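You operate a simulated robot arm through the tools that you are given. There is no shell and no other tool.

Carry out the task below with a simulated two-armed robot. There is one attempt and no reset: what you move stays moved.

## Task
Grease the red shell's bore and screw the red notched cup home.
Fine: grease first, from the tin with the brush; the brush goes back in its holder; the thread tightens anticlockwise. Set down upright: grease brush. A coat counts when it lies all over at full strength: go over it till it gets no stronger.

It is judged by the outcome, as a careful person would: the job done as asked, and still so three seconds after it is handed in. It fails if anything else is knocked over, pushed out of place, dropped, spilled or broken.

## Robot
Two 7-joint arms with two-finger parallel grippers on one trunk that stands fixed in place. Base frame: the origin is at the foot of the trunk, x ahead of it, y to its left, z up. Readings come in mm, degrees, newtons and seconds.
The left shoulder is at [70, 163, 1370], the right one opposite. With the tool pointing down near the work surface each hand reaches from about 340 to 860 mm from the base axis, measured 20 degrees to its own side. Payload 3.43 kg a hand.
The TCP of each hand is the grasp point between the finger pads, 34 mm short of the fingertips. In the tool frame z runs along the fingers and y along their closing line. The gripper opens to 128 mm. The fingers are 24 mm wide and 12 mm thick; the gripper's body (48 by 130 mm) begins 96 mm behind the TCP.
Orientation is told as [roll, pitch, yaw] about the base's x, y, z axes, in that order, counted from this pose: with the fingers straight down and closing along the base's y, the tool's x points along the base's -x, its y along +y and its z along -z.

## Interface
- The arms move only by the tool jog_arm. It takes "left_series", "right_series" or both (then of equal length, played together; a hand with none holds still); each is a list of rows, each a list of 6 numbers: the shift along the base's x, y, z in mm, then the turn, a rotation vector about the base's x, y, z in degrees. In form: [[dx, dy, dz, rx, ry, rz], ...]. A call has 1 to 20 rows; each row is the pose to reach, as a shift and turn from the pose commanded when the call began. "left_fingers" and "right_fingers" are, for a hand that has rows, the opening, from 0 (shut) to 1 (fully open), set as the call begins (left out, the last holds). Each row takes 0.2 s and may step no farther than 50 mm and 8.6 degrees from the row before; otherwise, or with a gripper value out of range, the whole call is refused. A pose out of reach is approached as far as the arm can. The call stops where the force on the tool passes 90 N (or 10 N more than at its start, if that is more) or the arm is blocked; 0.2 s more then pass. Each finger travels about 153 mm/s and halts on what it meets, pressing with about 24 N; the grip force reading is that of the motor and also rises with nothing between the fingers. The clock runs only during rows and for 0.2 s after the last one: add rows that repeat a pose to give the fingers time. The reply holds the time, the measured pose of the TCP, the force on the tool along the base axes, the opening and the grip force, in the units named above and with some noise, with the torque about the TCP (base axes, N m) and any sound that the robot's microphone picked up.
- Cameras (640 x 400 px; columns grow to the right, rows downward): "scene" is now at [131.9, 34.3, 1601]; the picture's right is [0.46, -0.89, 0.00], its down [-0.54, -0.28, -0.79] and it looks along [0.70, 0.36, -0.61] (base axes); focal length 335 px, centre (320, 200). "left" rides on the left gripper at [76, 11, -160] in its tool frame; the picture's right is [-0.15, 0.99, 0.00], its down [-0.88, -0.13, -0.46] and it looks along [-0.45, -0.07, 0.89] (tool axes); focal length 234 px, centre (320, 200). "right" rides on the right gripper at [76, -11, -160] in its tool frame; the picture's right is [0.15, 0.99, 0.00], its down [-0.88, 0.13, -0.46] and it looks along [-0.45, 0.07, 0.89] (tool axes); focal length 234 px, centre (320, 200). There is no depth. A picture from a camera that has moved, and an enlarged one, comes with that camera's place and axes in the base frame and with its lens. The place of the scene camera against the robot may be out by one fixed shift of up to 12 mm in any direction.
- get_image(camera): a new picture of that camera. It takes no simulated time.
- raise_lower(by): slides the trunk up (or, below 0, down) by that many mm; the arms and the scene camera ride with it, the base frame stays. It gives what a move gives, with no picture.
- pan_tilt(pan, tilt): turns the head with the scene camera to pan (to the left, within 86 degrees either way) and tilt (down, from -29 to 69), counted from straight ahead of the robot. It gives what a move gives.
- inspect(camera, box): a new picture of the part [left, top, right, bottom] of that camera's present view, enlarged. It takes no simulated time.
- sign_off(): hands the job in; it is judged then, once.

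Places have to be worked out from the pictures, the camera data and where the tool is seen. Open the grippers and draw the arms clear of the work before you hand the job in, unless the task says otherwise.

The tools are called after "Call:" as a command line: name --argument value ..., lists and objects as JSON in quotes. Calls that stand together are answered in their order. jog_arm: Moves the arms, as the interface text tells. Its arguments: {"type":"object","properties":{"left_series":{"type":"array","items":{"type":"array","items":{"type":"number"}}},"left_fingers":{"type":"number"},"right_series":{"type":"array","items":{"type":"array","items":{"type":"number"}}},"right_fingers":{"type":"number"}},"required":[]} The other tools are called the same way: raise_lower (by) moves the trunk up or down; pan_tilt (pan, tilt) turns the head that bears the scene camera; get_image (camera) takes a picture; inspect (camera, box) takes an enlarged picture of a part of a camera's view; sign_off () hands the job in.

At the start:

```text
time_s: 0.0
left_position: [378.5, 530.6, 1349.2]
left_orientation: [0.0, 0.0, 0.2]
left_contact_force: [0.5, 0.5, 0.0]
left_torque: [-0.01, 0.02, 0.01]
left_opening: 128.1
left_finger_force: 0.0
right_position: [357.4, 52.8, 1341.0]
right_orientation: [0.0, 0.0, 0.0]
right_contact_force: [0.0, -0.2, 0.0]
right_torque: [0.03, -0.01, 0.0]
right_opening: 128.0
right_finger_force: 0.0
trunk travel left (down, up): [-850.0, 90.0]
head pan, tilt (commanded): [27.4, 37.5]
```

scene: 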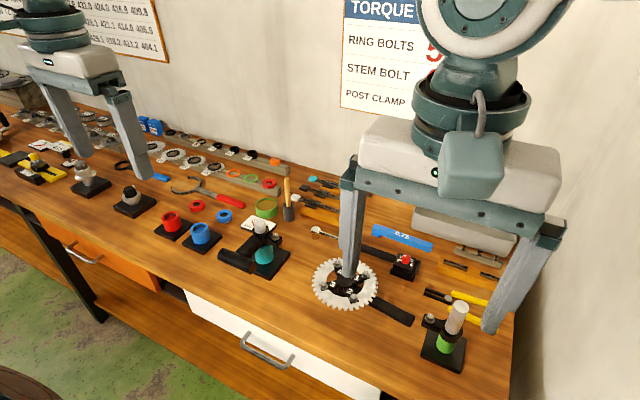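
right: 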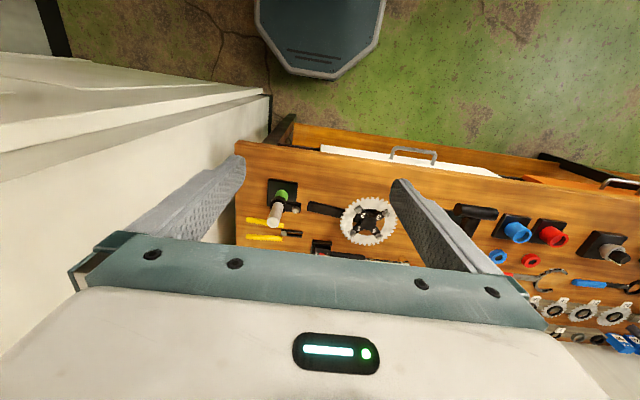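
left: 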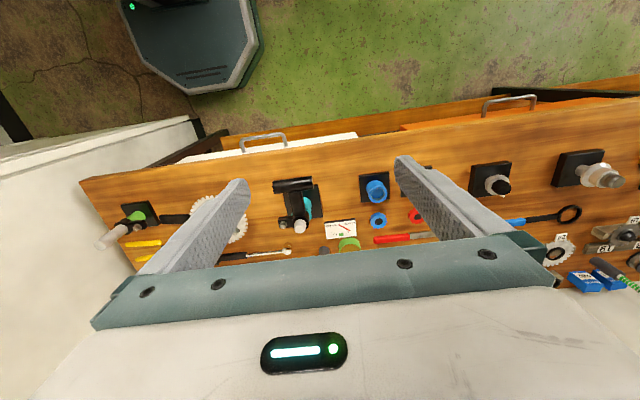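

The scene shows a bench with red and blue shells, notched rings/cups and a green tin; I'll look closer at the middle of the bench before moving anything.

Call:
inspect --camera "scene" --box '[140, 150, 300, 280]'

Call:
inspect --camera "scene" --box '[240, 150, 400, 280]'

Call:
inspect --camera "scene" --box '[0, 90, 160, 220]'

Call:
inspect --camera "scene" --box '[360, 200, 520, 380]'

```text
3.08 times, centred on (220, 215) of scene
camera zoom: at [131.9, 34.3, 1601.0], right [0.46, -0.89, 0.0], down [-0.54, -0.28, -0.79], along [0.7, 0.36, -0.61], focal length 1030 px, centre (628, 154)
```

zoom: 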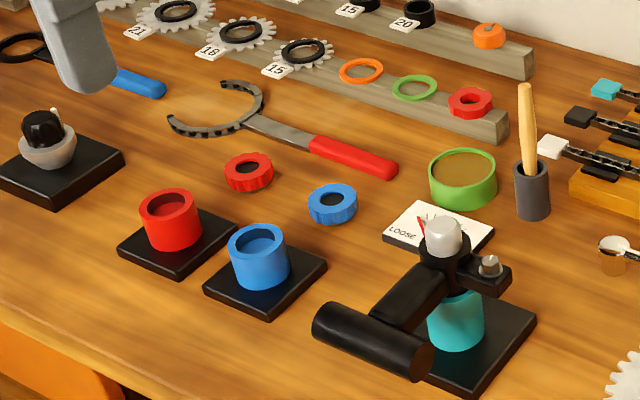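

```text
3.08 times, centred on (320, 215) of scene
camera zoom: at [131.9, 34.3, 1601.0], right [0.46, -0.89, 0.0], down [-0.54, -0.28, -0.79], along [0.7, 0.36, -0.61], focal length 1030 px, centre (320, 154)
```

zoom: 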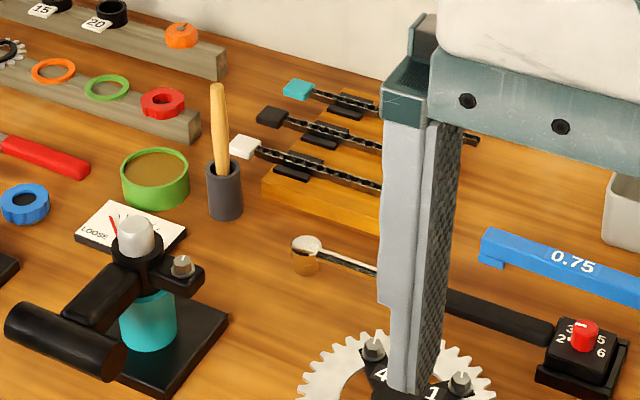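

```text
3.08 times, centred on (80, 155) of scene
camera zoom: at [131.9, 34.3, 1601.0], right [0.46, -0.89, 0.0], down [-0.54, -0.28, -0.79], along [0.7, 0.36, -0.61], focal length 1030 px, centre (1058, 338)
```

zoom: 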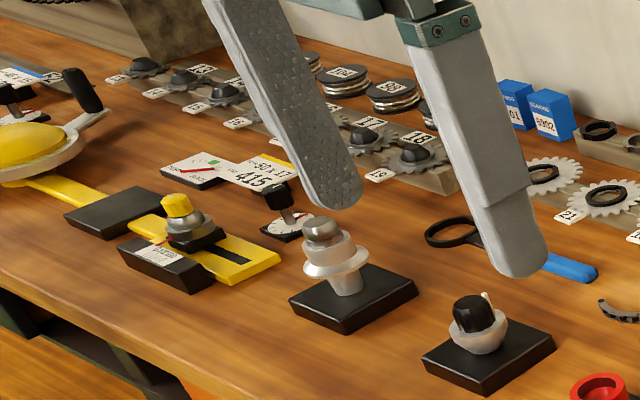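

```text
2.22 times, centred on (440, 290) of scene
camera zoom: at [131.9, 34.3, 1601.0], right [0.46, -0.89, 0.0], down [-0.54, -0.28, -0.79], along [0.7, 0.36, -0.61], focal length 744 px, centre (53, 0)
```

zoom: 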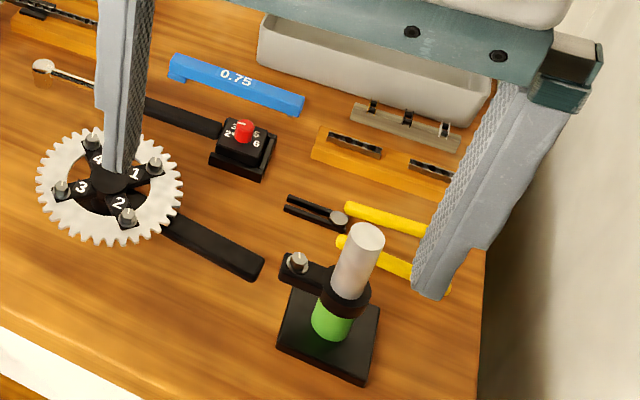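

From two views the bench top is near z≈920, the red shell near (590, 760) and a red ring near (690, 763). I'll move the left hand over that area at safe height for a closer look.

Call:
jog_arm --left_series '[[20, 40, -20, 0, 0, 0], [40, 80, -40, 0, 0, 0], [60, 120, -60, 0, 0, 0], [80, 160, -80, 0, 0, 0], [100, 190, -100, 0, 0, 0], [120, 220, -120, 0, 0, 0]]'

Call:
get_image --camera "left"

Call:
get_image --camera "scene"

```text
time_s: 1.4
left_position: [499.3, 752.2, 1229.0]
left_orientation: [-0.1, 0.0, 0.1]
left_contact_force: [1.0, 0.2, -0.7]
left_torque: [-0.02, 0.06, 0.0]
left_opening: 127.8
left_finger_force: 0.1
right_position: [359.4, 52.5, 1340.7]
right_orientation: [0.0, 0.1, 0.0]
right_contact_force: [0.5, 0.5, 1.0]
right_torque: [-0.03, 0.06, -0.02]
right_opening: 127.9
right_finger_force: 0.0
trunk travel left (down, up): [-850.0, 90.0]
head pan, tilt (commanded): [27.4, 37.5]
```

```text
taken
camera left: at [424.5, 763.5, 1388.6], right [0.15, 0.99, 0.0], down [0.88, -0.13, 0.46], along [0.45, -0.07, -0.89], focal length 234 px, centre (320, 200)
```

left: 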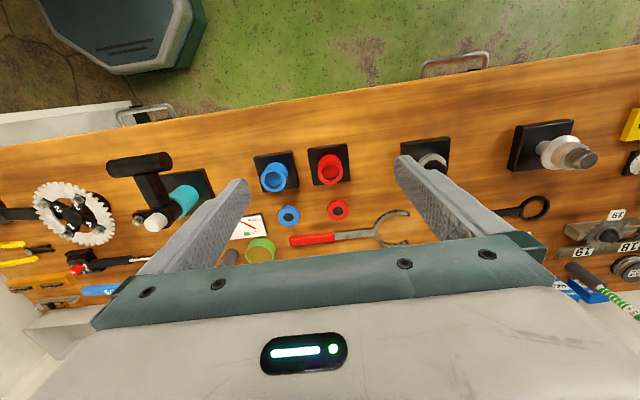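

```text
taken
camera scene: at [133.9, 34.9, 1600.8], right [0.46, -0.89, 0.0], down [-0.54, -0.28, -0.79], along [0.7, 0.36, -0.61], focal length 335 px, centre (320, 200)
```

scene: 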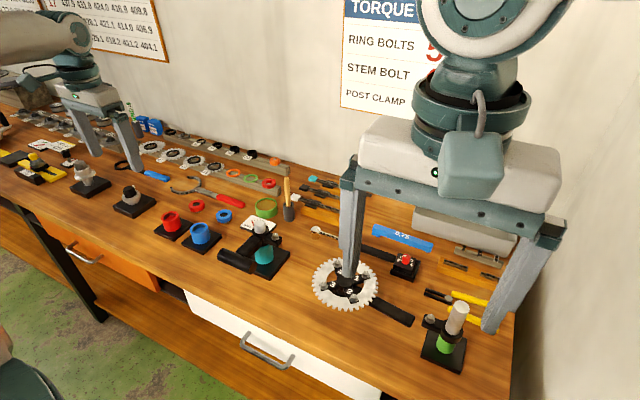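

Good view. I'll zoom in on the shells, rings, tin and brush holder.

Call:
inspect --camera "left" --box '[240, 130, 420, 250]'

Call:
inspect --camera "left" --box '[200, 200, 300, 270]'

Call:
inspect --camera "scene" --box '[150, 180, 250, 250]'

Call:
inspect --camera "scene" --box '[240, 165, 320, 230]'

```text
3.33 times, centred on (330, 190) of left
camera zoom: at [424.5, 763.5, 1388.6], right [0.15, 0.99, 0.0], down [0.88, -0.13, 0.46], along [0.45, -0.07, -0.89], focal length 781 px, centre (287, 233)
```

zoom: 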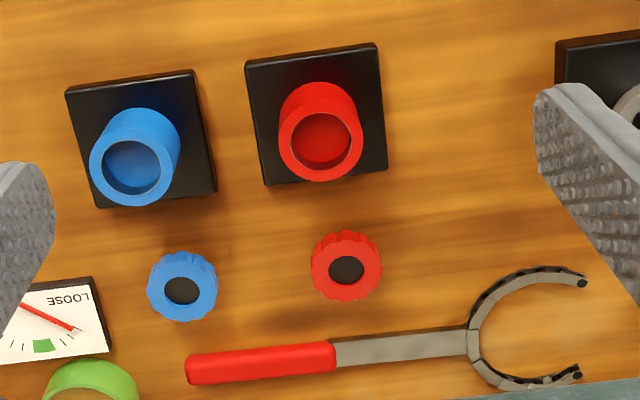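

```text
5.71 times, centred on (250, 235) of left
camera zoom: at [424.5, 763.5, 1388.6], right [0.15, 0.99, 0.0], down [0.88, -0.13, 0.46], along [0.45, -0.07, -0.89], focal length 1338 px, centre (720, 0)
```

zoom: 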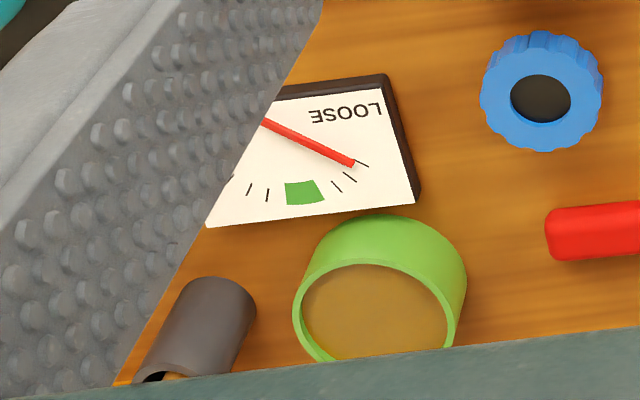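

```text
5.71 times, centred on (200, 215) of scene
camera zoom: at [133.9, 34.9, 1600.8], right [0.46, -0.89, 0.0], down [-0.54, -0.28, -0.79], along [0.7, 0.36, -0.61], focal length 1913 px, centre (1006, 114)
```

zoom: 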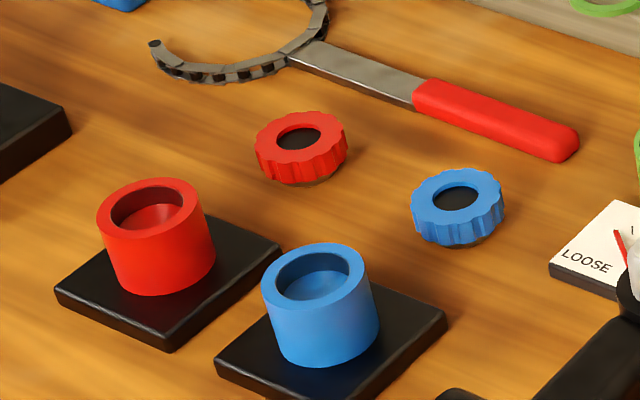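

```text
6.15 times, centred on (280, 198) of scene
camera zoom: at [133.9, 34.9, 1600.8], right [0.46, -0.89, 0.0], down [-0.54, -0.28, -0.79], along [0.7, 0.36, -0.61], focal length 2060 px, centre (566, 215)
```

zoom: 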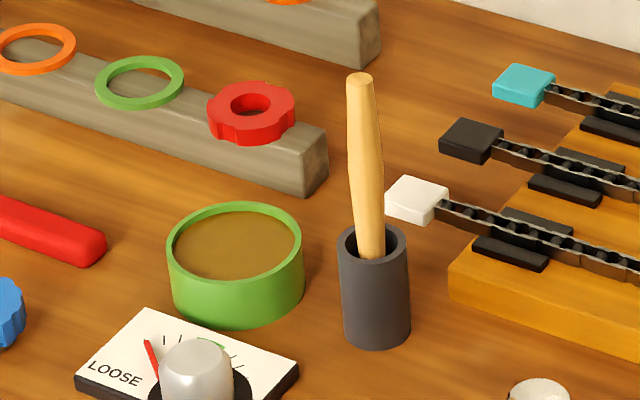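

The red shell centre is near (584, 759), the notched cup near (686, 763), tin near (770, 565) and brush holder near (764, 488). These may be near the limit of reach, so I'll test how far the left arm goes at safe height.

Call:
jog_arm --left_series '[[40, 4, -30, 0, 0, 0], [84, 7, -60, 0, 0, 0], [120, 8, -60, 0, 0, 0], [160, 9, -60, 0, 0, 0], [187, 10, -60, 0, 0, 0], [187, 10, -60, 0, 0, 0]]'

Call:
get_image --camera "left"

Call:
get_image --camera "scene"

```text
refused: row 1 steps farther than a row can; nothing moved
```

```text
taken
camera left: at [424.5, 763.5, 1388.6], right [0.15, 0.99, 0.0], down [0.88, -0.13, 0.46], along [0.45, -0.07, -0.89], focal length 234 px, centre (320, 200)
```

left: 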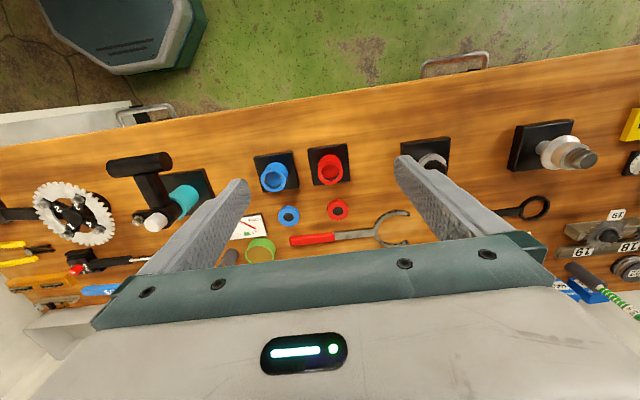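

```text
taken
camera scene: at [133.9, 34.9, 1600.8], right [0.46, -0.89, 0.0], down [-0.54, -0.28, -0.79], along [0.7, 0.36, -0.61], focal length 335 px, centre (320, 200)
```

scene: 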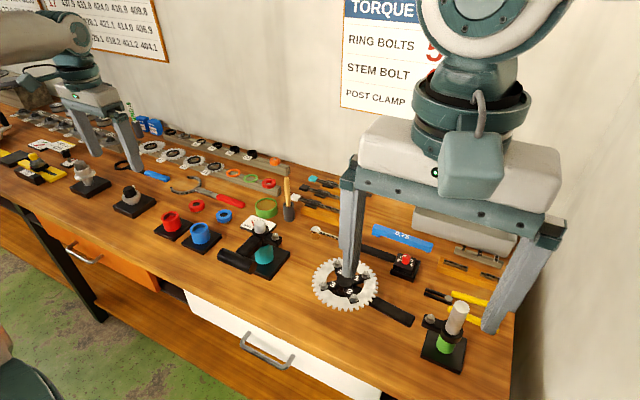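

The step was slightly too big; same test with smaller steps.

Call:
jog_arm --left_series '[[35, 4, -25, 0, 0, 0], [65, 7, -55, 0, 0, 0], [100, 8, -60, 0, 0, 0], [145, 9, -60, 0, 0, 0], [187, 10, -60, 0, 0, 0], [187, 10, -60, 0, 0, 0], [187, 10, -60, 0, 0, 0]]'

Call:
get_image --camera "left"

Call:
get_image --camera "scene"

```text
time_s: 3.0
left_position: [639.0, 730.1, 1176.1]
left_orientation: [0.1, -0.1, 0.1]
left_contact_force: [-0.5, 0.5, -0.2]
left_torque: [-0.02, 0.0, 0.03]
left_opening: 128.0
left_finger_force: 0.1
left hand out of reach, approached as far as the arm can: row 4, 5, 6, 7
right_position: [355.9, 53.6, 1341.4]
right_orientation: [-0.1, -0.2, 0.1]
right_contact_force: [-0.1, 1.0, 0.2]
right_torque: [-0.04, -0.03, 0.01]
right_opening: 128.0
right_finger_force: 0.1
trunk travel left (down, up): [-850.0, 90.0]
head pan, tilt (commanded): [27.4, 37.5]
```

```text
taken
camera left: at [563.5, 741.3, 1335.9], right [0.14, 0.99, 0.0], down [0.88, -0.13, 0.46], along [0.45, -0.07, -0.89], focal length 234 px, centre (320, 200)
```

left: 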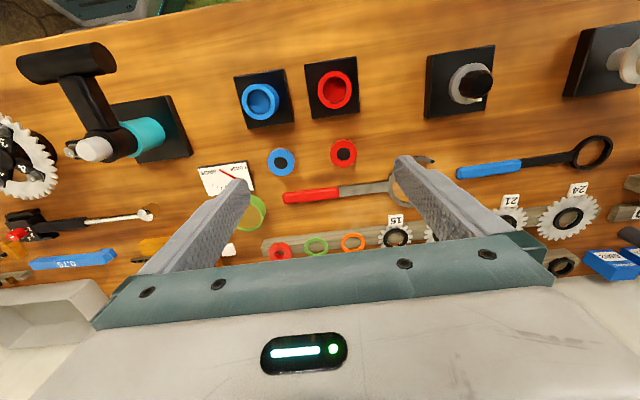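

```text
taken
camera scene: at [129.9, 36.1, 1601.1], right [0.46, -0.89, 0.0], down [-0.54, -0.28, -0.79], along [0.7, 0.36, -0.61], focal length 335 px, centre (320, 200)
```

scene: 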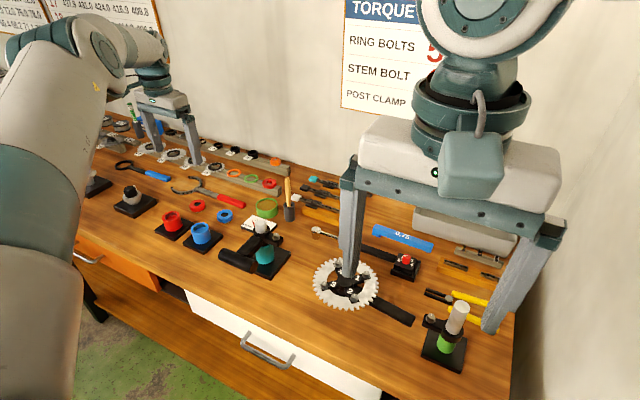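

The vertical-tool limit is about 803 mm from the shoulder at this height, so the cup (~855) needs a tilted tool. I'll probe reach at a lower hand height to learn the arm's geometry.

Call:
jog_arm --left_series '[[0, 0, -50, 0, 0, 0], [0, 0, -100, 0, 0, 0], [0, 0, -100, 0, 0, 0], [0, 0, -100, 0, 0, 0]]'

```text
time_s: 4.0
left_position: [619.5, 713.7, 1087.3]
left_orientation: [-0.1, -0.1, 0.1]
left_contact_force: [-0.1, 0.3, 0.4]
left_torque: [-0.01, -0.02, -0.02]
left_opening: 128.0
left_finger_force: 0.1
left hand out of reach, approached as far as the arm can: row 1, 2, 3, 4
right_position: [358.6, 52.4, 1340.9]
right_orientation: [-0.1, 0.0, -0.1]
right_contact_force: [-0.6, 0.2, 0.1]
right_torque: [-0.02, 0.03, 0.02]
right_opening: 127.7
right_finger_force: 0.0
trunk travel left (down, up): [-850.0, 90.0]
head pan, tilt (commanded): [27.4, 37.5]
```

Reach falls off with a lower hand, so lowering the trunk will help. I'll back the hand up and in, then lower the trunk by 150 mm.

Call:
jog_arm --left_series '[[-20, -8, 20, 0, 0, 0], [-40, -16, 40, 0, 0, 0], [-60, -24, 60, 0, 0, 0], [-80, -32, 80, 0, 0, 0], [-100, -40, 100, 0, 0, 0], [-110, -60, 130, 0, 0, 0], [-120, -80, 160, 0, 0, 0]]'

Call:
raise_lower --by -150

Call:
get_image --camera "scene"

Call:
get_image --camera "left"

```text
time_s: 5.6
left_position: [498.5, 633.7, 1250.0]
left_orientation: [0.0, -0.1, 0.1]
left_contact_force: [0.6, 0.4, -0.2]
left_torque: [0.0, -0.05, 0.0]
left_opening: 127.6
left_finger_force: 0.0
right_position: [355.9, 50.2, 1341.7]
right_orientation: [0.0, 0.1, -0.1]
right_contact_force: [0.4, 0.0, 0.6]
right_torque: [0.0, -0.06, -0.01]
right_opening: 128.0
right_finger_force: 0.0
trunk travel left (down, up): [-850.0, 90.0]
head pan, tilt (commanded): [27.4, 37.5]
```

```text
time_s: 7.3
left_position: [499.9, 635.8, 1099.0]
left_orientation: [0.1, -0.1, 0.2]
left_contact_force: [-0.1, 0.7, -0.6]
left_torque: [0.02, -0.01, 0.06]
left_opening: 127.9
left_finger_force: 0.1
right_position: [357.1, 51.9, 1191.6]
right_orientation: [0.1, 0.0, 0.0]
right_contact_force: [0.2, 0.5, -0.5]
right_torque: [0.0, -0.01, 0.0]
right_opening: 128.0
right_finger_force: 0.1
trunk travel left (down, up): [-700.0, 240.0]
head pan, tilt (commanded): [27.4, 37.5]
```

```text
taken
camera scene: at [131.7, 34.1, 1451.1], right [0.46, -0.89, 0.0], down [-0.54, -0.28, -0.79], along [0.7, 0.37, -0.61], focal length 335 px, centre (320, 200)
```

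scene: 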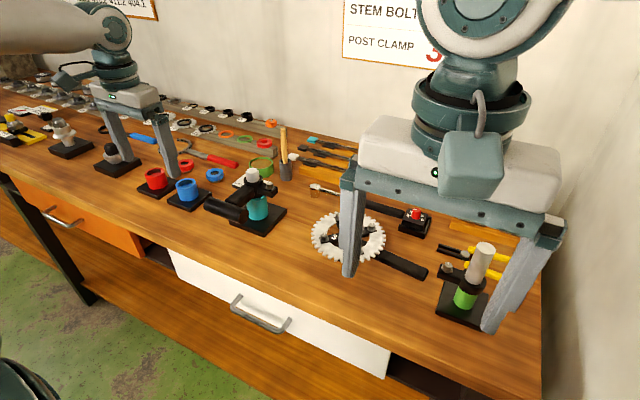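

```text
taken
camera left: at [423.8, 646.1, 1258.6], right [0.15, 0.99, 0.0], down [0.88, -0.13, 0.46], along [0.45, -0.07, -0.89], focal length 234 px, centre (320, 200)
```

left: 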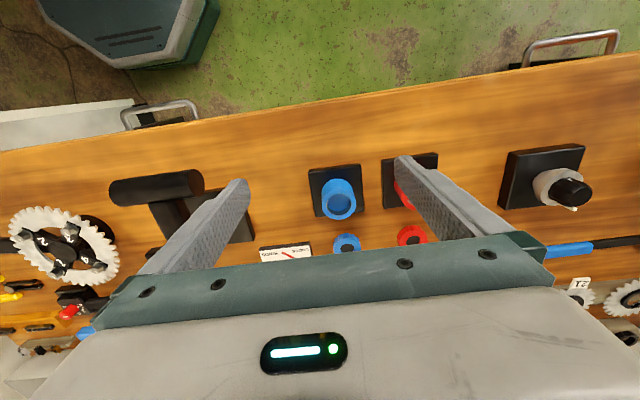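

The trunk is lowered fine. From the scene picture the brush holder is near (785, 483), rim z≈980, and brush top z≈1075. I'll move the left hand above and short of it to view it.

Call:
jog_arm --left_series '[[10, -20, 40, 0, 0, 0], [40, -50, 60, 0, 0, 0], [70, -80, 80, 0, 0, 0], [100, -110, 80, 0, 0, 0], [130, -140, 80, 0, 0, 0], [160, -145, 80, 0, 0, 0], [190, -150, 80, 0, 0, 0]]'

Call:
get_image --camera "left"

Call:
get_image --camera "scene"

```text
time_s: 8.9
left_position: [691.4, 484.4, 1177.8]
left_orientation: [0.0, 0.0, 0.2]
left_contact_force: [1.7, 0.1, -0.8]
left_torque: [0.03, 0.01, 0.0]
left_opening: 128.0
left_finger_force: 0.0
right_position: [358.0, 50.9, 1190.4]
right_orientation: [0.0, 0.2, 0.0]
right_contact_force: [1.0, 0.4, 0.4]
right_torque: [0.04, 0.03, 0.03]
right_opening: 128.0
right_finger_force: 0.0
trunk travel left (down, up): [-700.0, 240.0]
head pan, tilt (commanded): [27.4, 37.5]
```

```text
taken
camera left: at [615.7, 495.3, 1337.5], right [0.14, 0.99, 0.0], down [0.88, -0.13, 0.46], along [0.45, -0.07, -0.89], focal length 234 px, centre (320, 200)
```

left: 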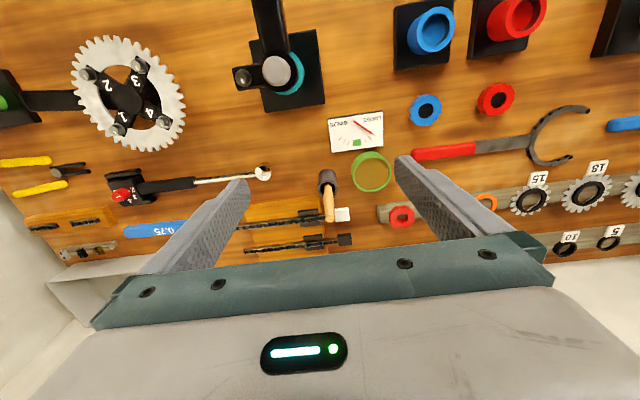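

```text
taken
camera scene: at [134.0, 33.5, 1450.8], right [0.46, -0.89, 0.0], down [-0.54, -0.28, -0.79], along [0.7, 0.37, -0.61], focal length 335 px, centre (320, 200)
```

scene: 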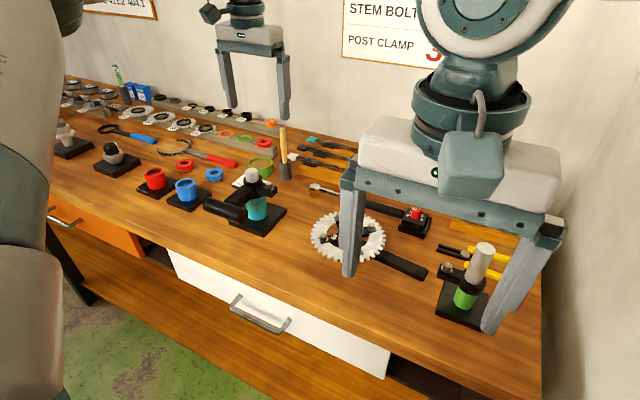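

Clear view of the brush and tin between the fingers. Zooming in for precise pixel positions.

Call:
inspect --camera "left" --box '[290, 140, 410, 230]'

Call:
inspect --camera "scene" --box '[220, 110, 320, 200]'

```text
4.44 times, centred on (350, 185) of left
camera zoom: at [615.7, 495.3, 1337.5], right [0.14, 0.99, 0.0], down [0.88, -0.13, 0.46], along [0.45, -0.07, -0.89], focal length 1041 px, centre (187, 267)
```

zoom: 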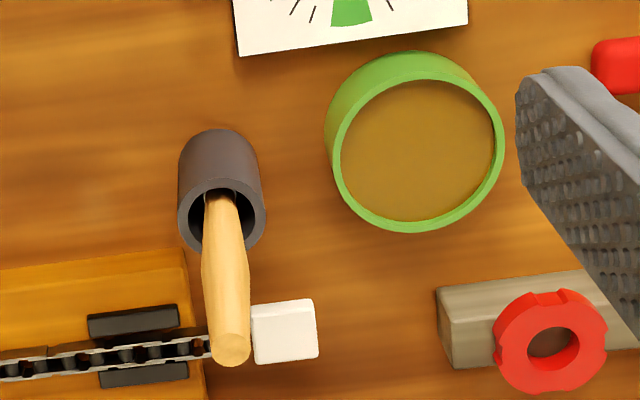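

```text
4.44 times, centred on (270, 155) of scene
camera zoom: at [134.0, 33.5, 1450.8], right [0.46, -0.89, 0.0], down [-0.54, -0.28, -0.79], along [0.7, 0.37, -0.61], focal length 1488 px, centre (542, 400)
```

zoom: 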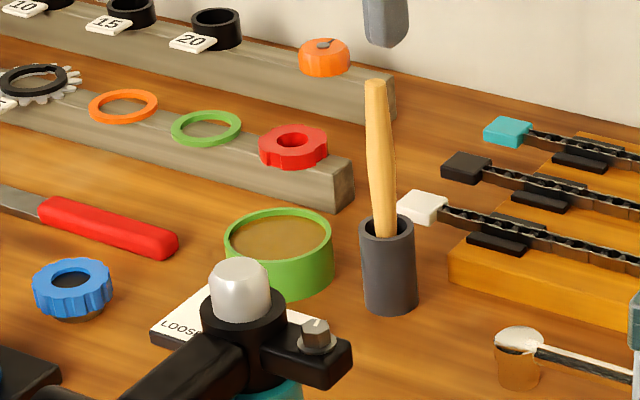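

The brush stands vertical at about (778, 484) with its top near z≈1080. I'll move above it with the fingers narrowed and check alignment.

Call:
jog_arm --left_series '[[30, 0, 0, 0, 0, 0], [60, 0, 0, 0, 0, 0], [88, 0, 0, 0, 0, 0], [88, 0, -20, 0, 0, 0], [88, 0, -30, 0, 0, 0], [88, 0, -30, 0, 0, 0]]' --left_fingers 0.6

Call:
get_image --camera "left"

Call:
inspect --camera "scene" --box '[200, 40, 330, 200]'

```text
time_s: 10.3
left_position: [754.6, 483.9, 1146.3]
left_orientation: [0.0, -0.2, 0.2]
left_contact_force: [0.0, -0.5, 0.0]
left_torque: [0.05, -0.01, 0.02]
left_opening: 76.9
left_finger_force: 0.0
left hand out of reach, approached as far as the arm can: row 3, 4, 5, 6
right_position: [356.3, 52.8, 1191.5]
right_orientation: [0.1, 0.1, -0.1]
right_contact_force: [-0.2, 0.7, 0.0]
right_torque: [0.0, 0.01, 0.0]
right_opening: 128.0
right_finger_force: 0.1
trunk travel left (down, up): [-700.0, 240.0]
head pan, tilt (commanded): [27.4, 37.5]
```

```text
taken
camera left: at [678.9, 493.8, 1306.2], right [0.14, 0.99, 0.0], down [0.88, -0.13, 0.46], along [0.45, -0.07, -0.89], focal length 234 px, centre (320, 200)
```

left: 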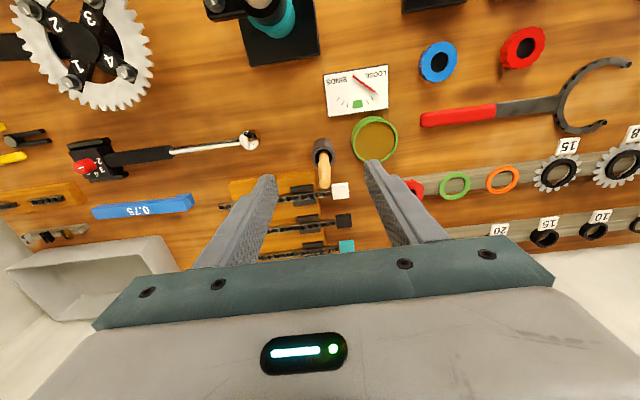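

```text
2.50 times, centred on (265, 120) of scene
camera zoom: at [131.0, 34.2, 1451.1], right [0.46, -0.89, 0.0], down [-0.54, -0.28, -0.79], along [0.7, 0.37, -0.61], focal length 837 px, centre (458, 400)
```

zoom: 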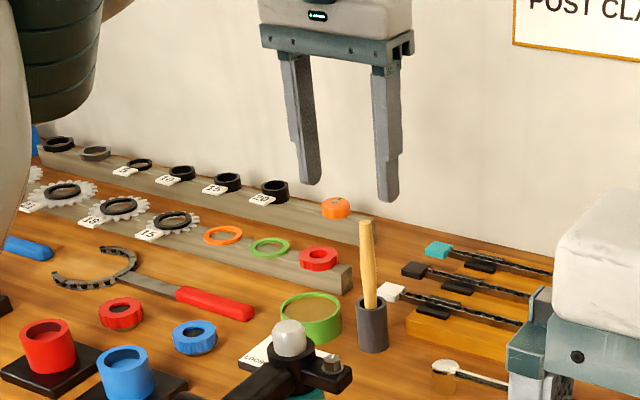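

At this height the arm stops at x≈755, but reach is better lower down. I'll go down first (fingers straddle the handle in y), then forward around the handle.

Call:
jog_arm --left_series '[[0, 0, -30, 0, 0, 0], [0, 0, -60, 0, 0, 0], [0, 0, -90, 0, 0, 0], [8, 0, -98, 0, 0, 0], [16, 0, -98, 0, 0, 0], [23, 0, -98, 0, 0, 0], [23, 0, -98, 0, 0, 0]]'

Call:
get_image --camera "left"

Call:
inspect --camera "scene" --box '[200, 60, 330, 200]'

```text
time_s: 11.9
left_position: [753.7, 480.9, 1052.4]
left_orientation: [0.0, 0.0, 0.1]
left_contact_force: [0.3, 0.3, -0.1]
left_torque: [0.02, -0.02, 0.0]
left_opening: 76.9
left_finger_force: 0.0
left hand out of reach, approached as far as the arm can: row 4, 5, 6, 7
right_position: [357.3, 52.6, 1191.0]
right_orientation: [0.0, -0.1, -0.1]
right_contact_force: [0.3, -0.5, 0.3]
right_torque: [0.0, 0.0, 0.04]
right_opening: 128.1
right_finger_force: 0.0
trunk travel left (down, up): [-700.0, 240.0]
head pan, tilt (commanded): [27.4, 37.5]
```

```text
taken
camera left: at [676.4, 492.3, 1211.6], right [0.14, 0.99, 0.0], down [0.88, -0.13, 0.46], along [0.45, -0.07, -0.89], focal length 234 px, centre (320, 200)
```

left: 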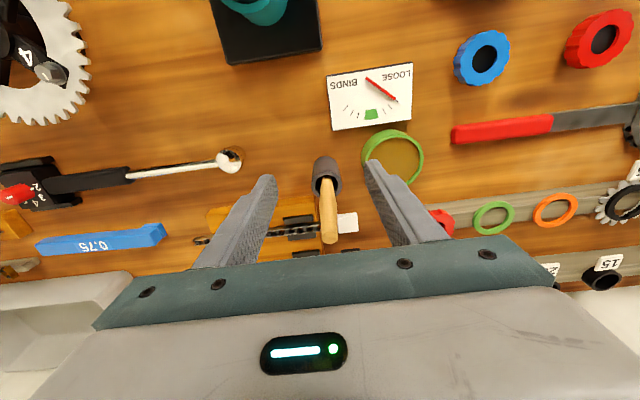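

```text
2.86 times, centred on (265, 130) of scene
camera zoom: at [131.9, 34.2, 1451.0], right [0.46, -0.89, 0.0], down [-0.54, -0.28, -0.79], along [0.7, 0.37, -0.61], focal length 957 px, centre (477, 400)
```

zoom: 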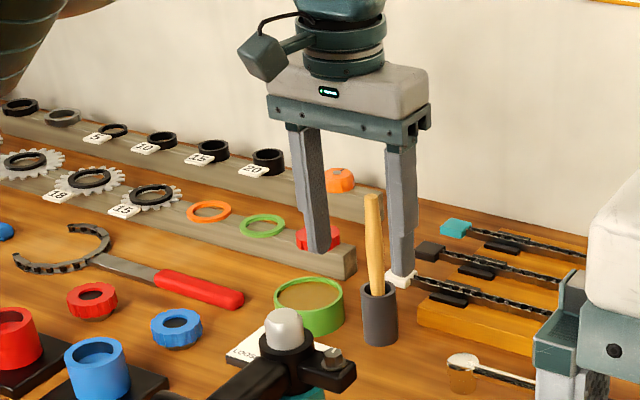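

Reach with vertical fingers stops at x≈754. I'll zoom in to pin down the brush position before approaching with tilted fingers.

Call:
inspect --camera "left" --box '[270, 140, 390, 250]'

```text
3.64 times, centred on (330, 195) of left
camera zoom: at [676.4, 492.3, 1211.6], right [0.14, 0.99, 0.0], down [0.88, -0.13, 0.46], along [0.45, -0.07, -0.89], focal length 852 px, centre (284, 218)
```

zoom: 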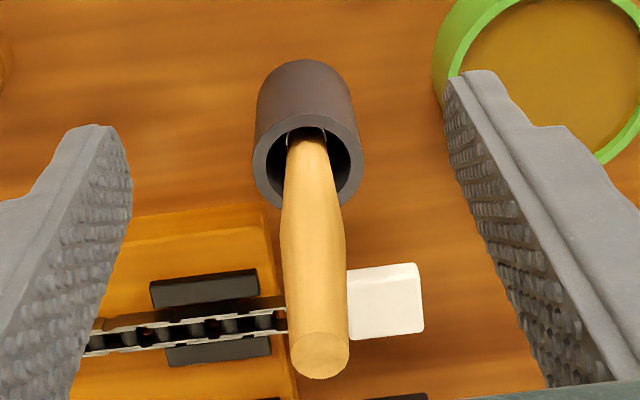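

The brush axis is at about (782, 484), top z≈1065–1075. I'll tilt the fingers forward 15° about y and advance to put the pads around the handle at z≈1030.

Call:
jog_arm --left_series '[[-6, 3, 0, 0, -5, 0], [-6, 3, 0, 0, -10, 0], [-6, 3, 0, 0, -15, 0], [-6, 3, -22, 0, -15, 0], [10, 3, -22, 0, -15, 0], [28, 3, -22, 0, -15, 0], [28, 3, -22, 0, -15, 0]]'

Call:
get_image --camera "left"

Call:
inspect --camera "scene" --box '[200, 60, 330, 200]'

```text
time_s: 13.6
left_position: [778.5, 485.5, 1030.5]
left_orientation: [-0.1, -15.0, 0.1]
left_contact_force: [-0.1, 0.2, -1.1]
left_torque: [0.0, 0.01, 0.0]
left_opening: 76.9
left_finger_force: 0.1
right_position: [357.3, 51.9, 1191.8]
right_orientation: [0.1, 0.0, -0.1]
right_contact_force: [0.4, 0.1, -0.2]
right_torque: [0.0, -0.02, 0.02]
right_opening: 128.2
right_finger_force: 0.2
trunk travel left (down, up): [-700.0, 240.0]
head pan, tilt (commanded): [27.4, 37.5]
```

```text
taken
camera left: at [664.9, 496.2, 1164.5], right [0.14, 0.99, 0.04], down [0.73, -0.13, 0.67], along [0.67, -0.07, -0.74], focal length 234 px, centre (320, 200)
```

left: 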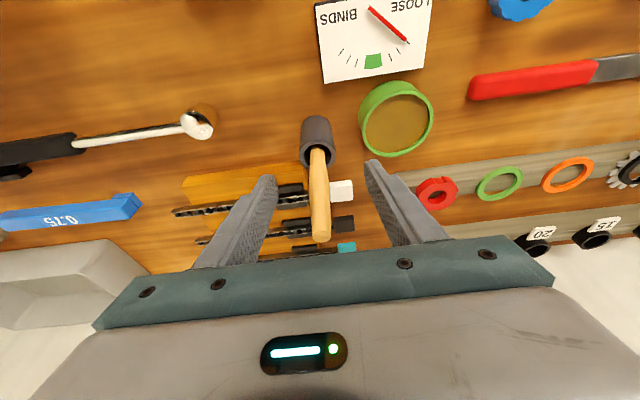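

```text
2.86 times, centred on (265, 130) of scene
camera zoom: at [131.5, 34.7, 1451.0], right [0.46, -0.89, 0.0], down [-0.54, -0.28, -0.79], along [0.7, 0.36, -0.61], focal length 957 px, centre (477, 400)
```

zoom: 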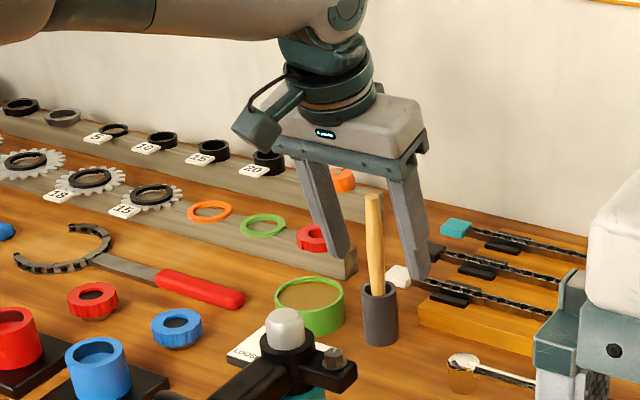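

The handle passes right through the grasp point in this view. Closing the left fingers on the handle.

Call:
jog_arm --left_series '[[0, -1, 0, 0, 0, 0], [0, -1, 0, 0, 0, 0], [0, -1, 0, 0, 0, 0], [0, -1, 0, 0, 0, 0], [0, -1, 0, 0, 0, 0]]' --left_fingers 0

Call:
inspect --camera "left" --box '[260, 100, 400, 250]'

Call:
inspect --camera "scene" --box '[220, 90, 320, 190]'

```text
time_s: 14.8
left_position: [779.5, 484.5, 1029.0]
left_orientation: [-0.1, -15.0, 0.1]
left_contact_force: [0.0, 0.8, 0.9]
left_torque: [0.01, -0.03, -0.02]
left_opening: 14.4
left_finger_force: 23.8
right_position: [356.9, 52.7, 1191.3]
right_orientation: [0.0, 0.0, -0.1]
right_contact_force: [-0.3, -0.2, -0.3]
right_torque: [0.0, 0.01, 0.0]
right_opening: 127.9
right_finger_force: 0.1
trunk travel left (down, up): [-700.0, 240.0]
head pan, tilt (commanded): [27.4, 37.5]
```

```text
2.67 times, centred on (330, 175) of left
camera zoom: at [665.3, 494.9, 1164.7], right [0.14, 0.99, 0.04], down [0.73, -0.13, 0.67], along [0.67, -0.07, -0.74], focal length 624 px, centre (293, 267)
```

zoom: 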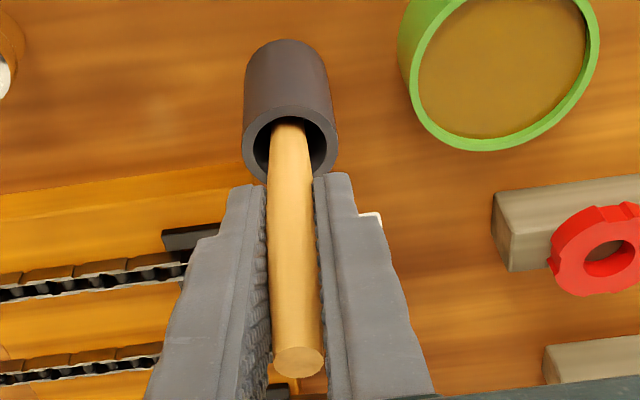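

```text
4.00 times, centred on (270, 140) of scene
camera zoom: at [131.9, 34.2, 1451.0], right [0.46, -0.89, 0.0], down [-0.54, -0.28, -0.79], along [0.7, 0.37, -0.61], focal length 1339 px, centre (520, 440)
```

zoom: 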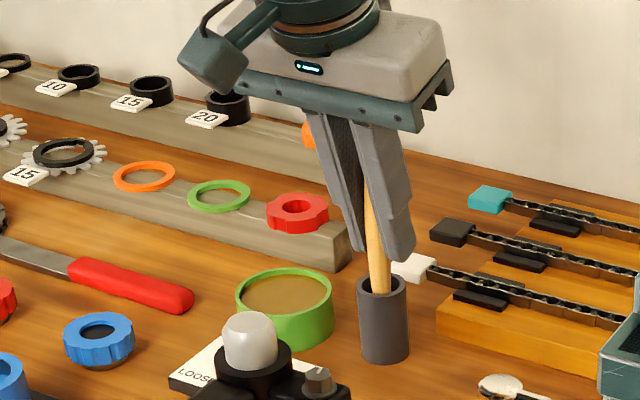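

Grip is firm (14.4 mm, 24 N). Lifting the brush straight up out of the holder.

Call:
jog_arm --left_series '[[0, 0, 10, 0, 0, 0], [0, 0, 25, 0, 0, 0], [0, 0, 40, 0, 0, 0], [0, 0, 55, 0, 0, 0], [0, 0, 70, 0, 0, 0], [0, 0, 80, 0, 0, 0], [0, 0, 80, 0, 0, 0]]'

Call:
get_image --camera "left"

Call:
inspect --camera "scene" --box '[220, 70, 320, 190]'

```text
time_s: 16.4
left_position: [779.9, 485.1, 1111.1]
left_orientation: [-0.1, -15.1, 0.1]
left_contact_force: [0.2, -0.8, -0.2]
left_torque: [-0.01, 0.0, -0.03]
left_opening: 14.5
left_finger_force: 24.0
right_position: [357.2, 53.3, 1191.4]
right_orientation: [0.0, 0.1, -0.2]
right_contact_force: [0.7, -0.7, 0.0]
right_torque: [0.05, 0.01, 0.02]
right_opening: 128.1
right_finger_force: 0.1
trunk travel left (down, up): [-700.0, 240.0]
head pan, tilt (commanded): [27.4, 37.5]
```

```text
taken
camera left: at [665.8, 495.1, 1244.8], right [0.14, 0.99, 0.04], down [0.73, -0.13, 0.67], along [0.67, -0.07, -0.74], focal length 234 px, centre (320, 200)
```

left: 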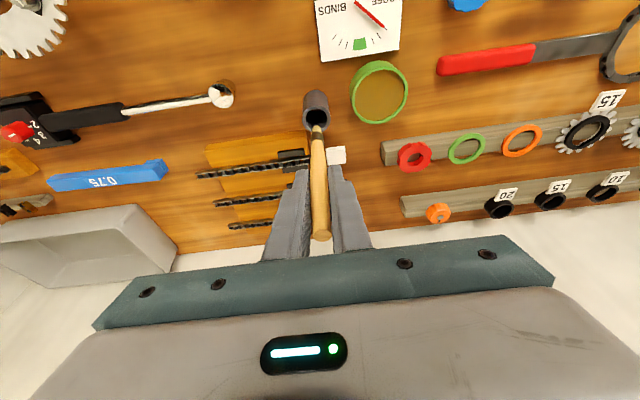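

```text
3.33 times, centred on (270, 130) of scene
camera zoom: at [132.1, 34.3, 1451.0], right [0.46, -0.89, 0.0], down [-0.54, -0.28, -0.79], along [0.7, 0.36, -0.61], focal length 1116 px, centre (487, 433)
```

zoom: 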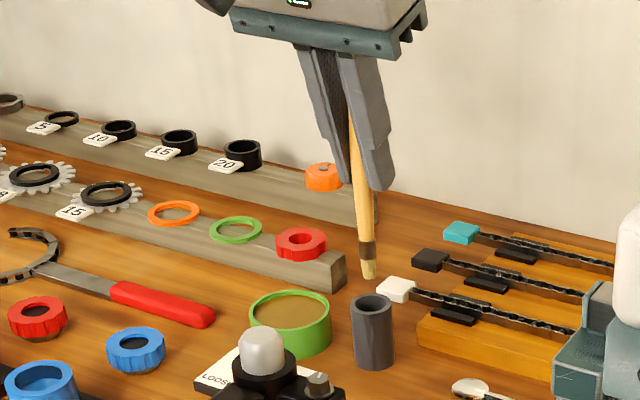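

The brush is out, with ferrule and bristles visible. Zooming on the tip to measure brush length below the grasp.

Call:
inspect --camera "left" --box '[280, 60, 420, 180]'

Call:
inspect --camera "scene" --box '[250, 110, 310, 170]'

```text
3.33 times, centred on (350, 120) of left
camera zoom: at [665.8, 495.1, 1244.8], right [0.14, 0.99, 0.04], down [0.73, -0.13, 0.67], along [0.67, -0.07, -0.74], focal length 781 px, centre (220, 467)
```

zoom: 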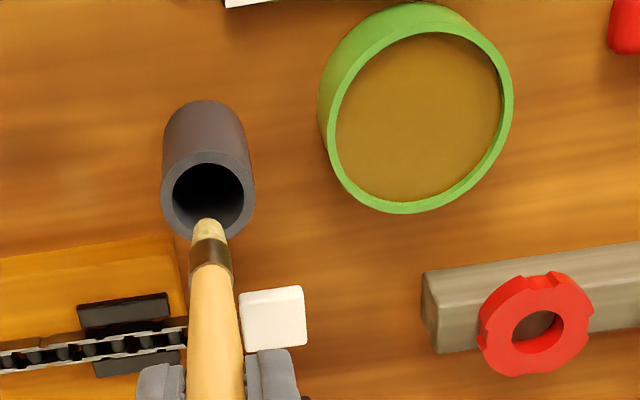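

```text
6.67 times, centred on (280, 140) of scene
camera zoom: at [132.1, 34.3, 1451.0], right [0.46, -0.89, 0.0], down [-0.54, -0.28, -0.79], along [0.7, 0.36, -0.61], focal length 2232 px, centre (587, 600)
```

zoom: 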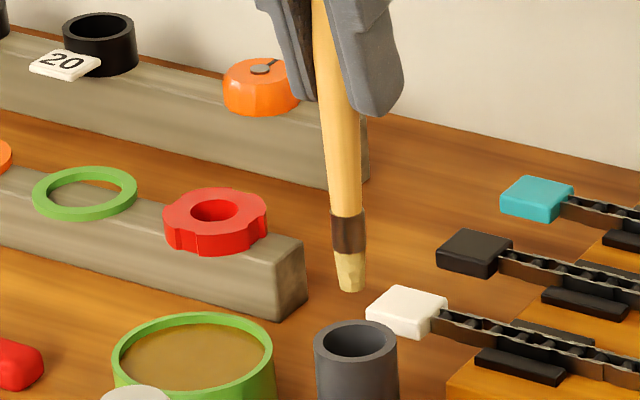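

Brush tip is about 105–110 mm below the grasp (z≈1000), bristles ~10 mm wide, ~19 mm long. Moving it over the tin centre near (772, 565).

Call:
jog_arm --left_series '[[-2, 20, 0, 0, 0, 0], [-4, 40, 0, 0, 0, 0], [-6, 60, 0, 0, 0, 0], [-8, 80, 0, 0, 0, 0], [-8, 80, 0, 0, 0, 0]]'

Call:
inspect --camera "left" --box '[250, 60, 390, 180]'

Call:
inspect --camera "scene" --box '[220, 100, 300, 180]'

```text
time_s: 17.6
left_position: [772.8, 563.2, 1110.0]
left_orientation: [-0.1, -15.1, 0.2]
left_contact_force: [0.4, -0.1, 0.2]
left_torque: [0.01, 0.0, -0.01]
left_opening: 14.7
left_finger_force: 24.0
right_position: [357.6, 52.0, 1191.5]
right_orientation: [0.0, 0.0, -0.2]
right_contact_force: [-0.1, -0.1, 0.2]
right_torque: [0.01, -0.01, -0.02]
right_opening: 127.7
right_finger_force: 0.1
trunk travel left (down, up): [-700.0, 240.0]
head pan, tilt (commanded): [27.4, 37.5]
```

```text
3.33 times, centred on (320, 120) of left
camera zoom: at [658.1, 575.1, 1244.9], right [0.14, 0.99, 0.04], down [0.73, -0.13, 0.67], along [0.67, -0.07, -0.74], focal length 781 px, centre (320, 467)
```

zoom: 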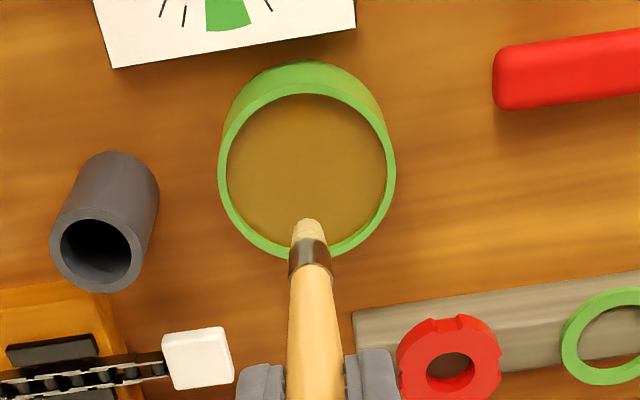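

```text
5.00 times, centred on (260, 140) of scene
camera zoom: at [132.0, 33.7, 1451.0], right [0.46, -0.89, 0.0], down [-0.54, -0.28, -0.79], along [0.7, 0.37, -0.61], focal length 1674 px, centre (620, 500)
```

zoom: 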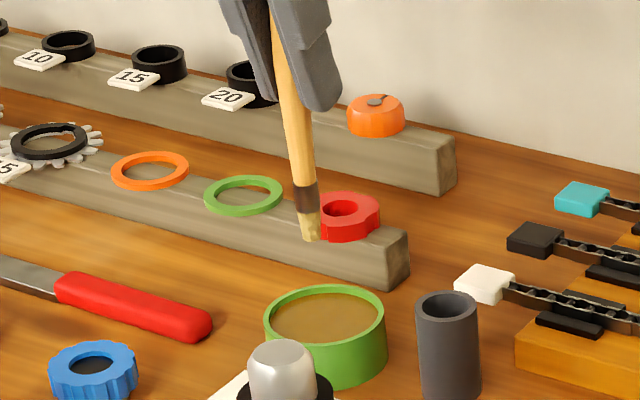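

Tip is over the tin centre (within ~5 mm) in both views. Lowering 45 mm and checking.

Call:
jog_arm --left_series '[[1, 0, -15, 0, 0, 0], [1, 0, -30, 0, 0, 0], [1, 0, -45, 0, 0, 0], [1, 0, -45, 0, 0, 0]]'

Call:
inspect --camera "left" --box '[250, 60, 390, 180]'

Call:
inspect --camera "scene" --box '[230, 120, 300, 190]'

```text
time_s: 18.6
left_position: [773.7, 563.7, 1065.0]
left_orientation: [-0.1, -15.1, 0.1]
left_contact_force: [-0.1, 0.3, -0.4]
left_torque: [-0.03, 0.0, 0.0]
left_opening: 14.4
left_finger_force: 24.1
right_position: [357.7, 51.6, 1190.7]
right_orientation: [-0.1, 0.0, -0.2]
right_contact_force: [1.1, -0.7, -0.6]
right_torque: [0.01, -0.05, -0.02]
right_opening: 127.9
right_finger_force: 0.0
trunk travel left (down, up): [-700.0, 240.0]
head pan, tilt (commanded): [27.4, 37.5]
```

```text
3.33 times, centred on (320, 120) of left
camera zoom: at [659.2, 574.7, 1199.5], right [0.14, 0.99, 0.04], down [0.73, -0.13, 0.67], along [0.67, -0.07, -0.74], focal length 781 px, centre (320, 467)
```

zoom: 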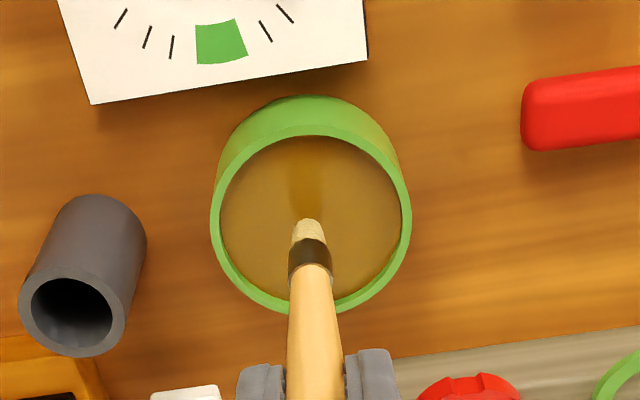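

```text
5.71 times, centred on (265, 155) of scene
camera zoom: at [132.0, 34.3, 1451.0], right [0.46, -0.89, 0.0], down [-0.54, -0.28, -0.79], along [0.7, 0.36, -0.61], focal length 1913 px, centre (634, 457)
```

zoom: 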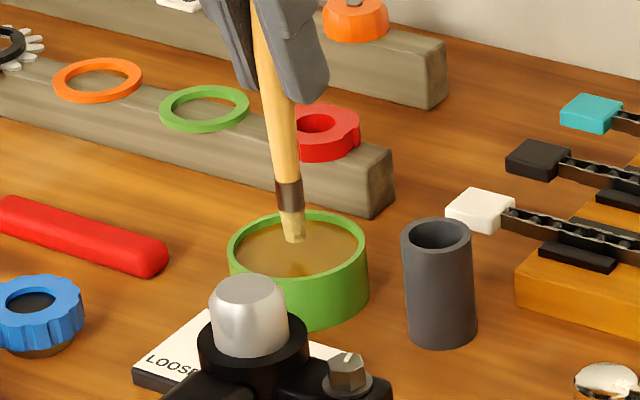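

The tip is just above the grease (a dark reflection below it). Lowering ~18 mm more into the grease.

Call:
jog_arm --left_series '[[0, 0, -8, 0, 0, 0], [0, 0, -14, 0, 0, 0], [0, 0, -18, 0, 0, 0], [0, 0, -18, 0, 0, 0]]'

Call:
inspect --camera "left" --box '[250, 60, 390, 180]'

Call:
inspect --camera "scene" --box '[230, 120, 300, 190]'

```text
time_s: 19.6
left_position: [771.4, 561.8, 1050.4]
left_orientation: [0.0, -15.4, 0.0]
left_contact_force: [0.6, 0.9, 25.8]
left_torque: [0.04, -0.05, 0.03]
left_opening: 15.3
left_finger_force: 24.0
right_position: [354.3, 50.3, 1192.4]
right_orientation: [0.1, -0.2, -0.1]
right_contact_force: [-0.8, 0.3, 1.3]
right_torque: [-0.01, 0.01, 0.0]
right_opening: 128.1
right_finger_force: 0.1
trunk travel left (down, up): [-700.0, 240.0]
head pan, tilt (commanded): [27.4, 37.5]
```

```text
3.33 times, centred on (320, 120) of left
camera zoom: at [656.7, 572.6, 1185.4], right [0.14, 0.99, 0.04], down [0.73, -0.13, 0.67], along [0.67, -0.07, -0.74], focal length 781 px, centre (320, 467)
```

zoom: 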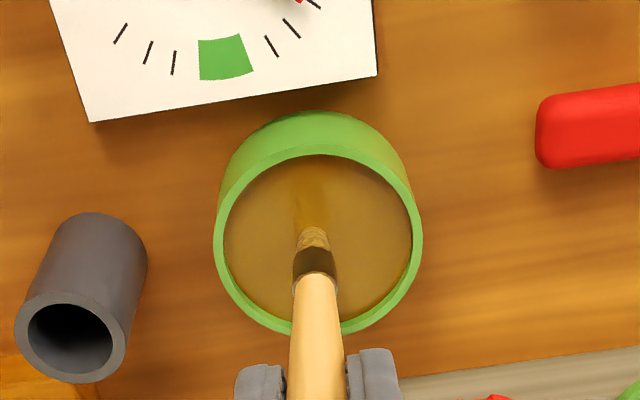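

```text
5.71 times, centred on (265, 155) of scene
camera zoom: at [128.5, 31.8, 1451.6], right [0.46, -0.89, 0.0], down [-0.54, -0.28, -0.8], along [0.71, 0.37, -0.61], focal length 1913 px, centre (634, 457)
```

zoom: 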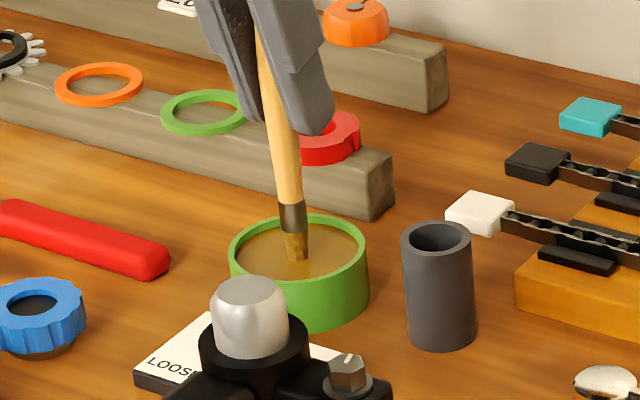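

Contact with the grease (26 N) and the bristles have turned brown, so the brush is loaded. Lifting clear and checking.

Call:
jog_arm --left_series '[[0, 0, 4, 0, 0, 0], [0, 0, 20, 0, 0, 0], [0, 0, 40, 0, 0, 0], [0, 0, 60, 0, 0, 0], [0, 0, 73, 0, 0, 0], [0, 0, 73, 0, 0, 0]]'

Call:
inspect --camera "left" --box '[250, 60, 390, 180]'

Call:
inspect --camera "scene" --box '[230, 100, 300, 170]'

```text
time_s: 20.9
left_position: [772.9, 563.3, 1119.7]
left_orientation: [-0.1, -14.9, 0.1]
left_contact_force: [-0.6, -0.2, 0.1]
left_torque: [0.03, 0.0, -0.01]
left_opening: 14.6
left_finger_force: 23.9
right_position: [357.0, 52.3, 1191.2]
right_orientation: [0.0, 0.0, -0.2]
right_contact_force: [0.2, 0.3, 0.0]
right_torque: [0.02, 0.02, -0.02]
right_opening: 128.1
right_finger_force: 0.1
trunk travel left (down, up): [-700.0, 240.0]
head pan, tilt (commanded): [27.4, 37.5]
```

```text
3.33 times, centred on (320, 120) of left
camera zoom: at [658.8, 574.8, 1254.8], right [0.14, 0.99, 0.04], down [0.73, -0.13, 0.67], along [0.67, -0.07, -0.74], focal length 781 px, centre (320, 467)
```

zoom: 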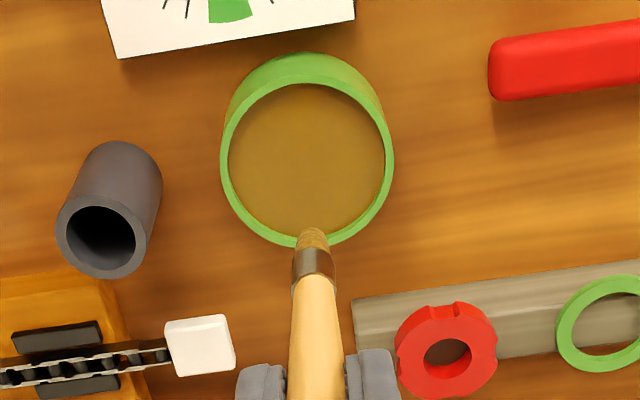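

```text
5.71 times, centred on (265, 135) of scene
camera zoom: at [131.8, 34.0, 1451.0], right [0.46, -0.89, 0.0], down [-0.54, -0.28, -0.79], along [0.7, 0.37, -0.61], focal length 1913 px, centre (634, 571)
```

zoom: 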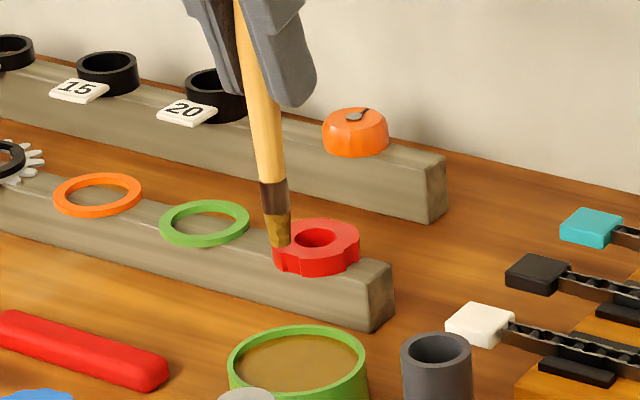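

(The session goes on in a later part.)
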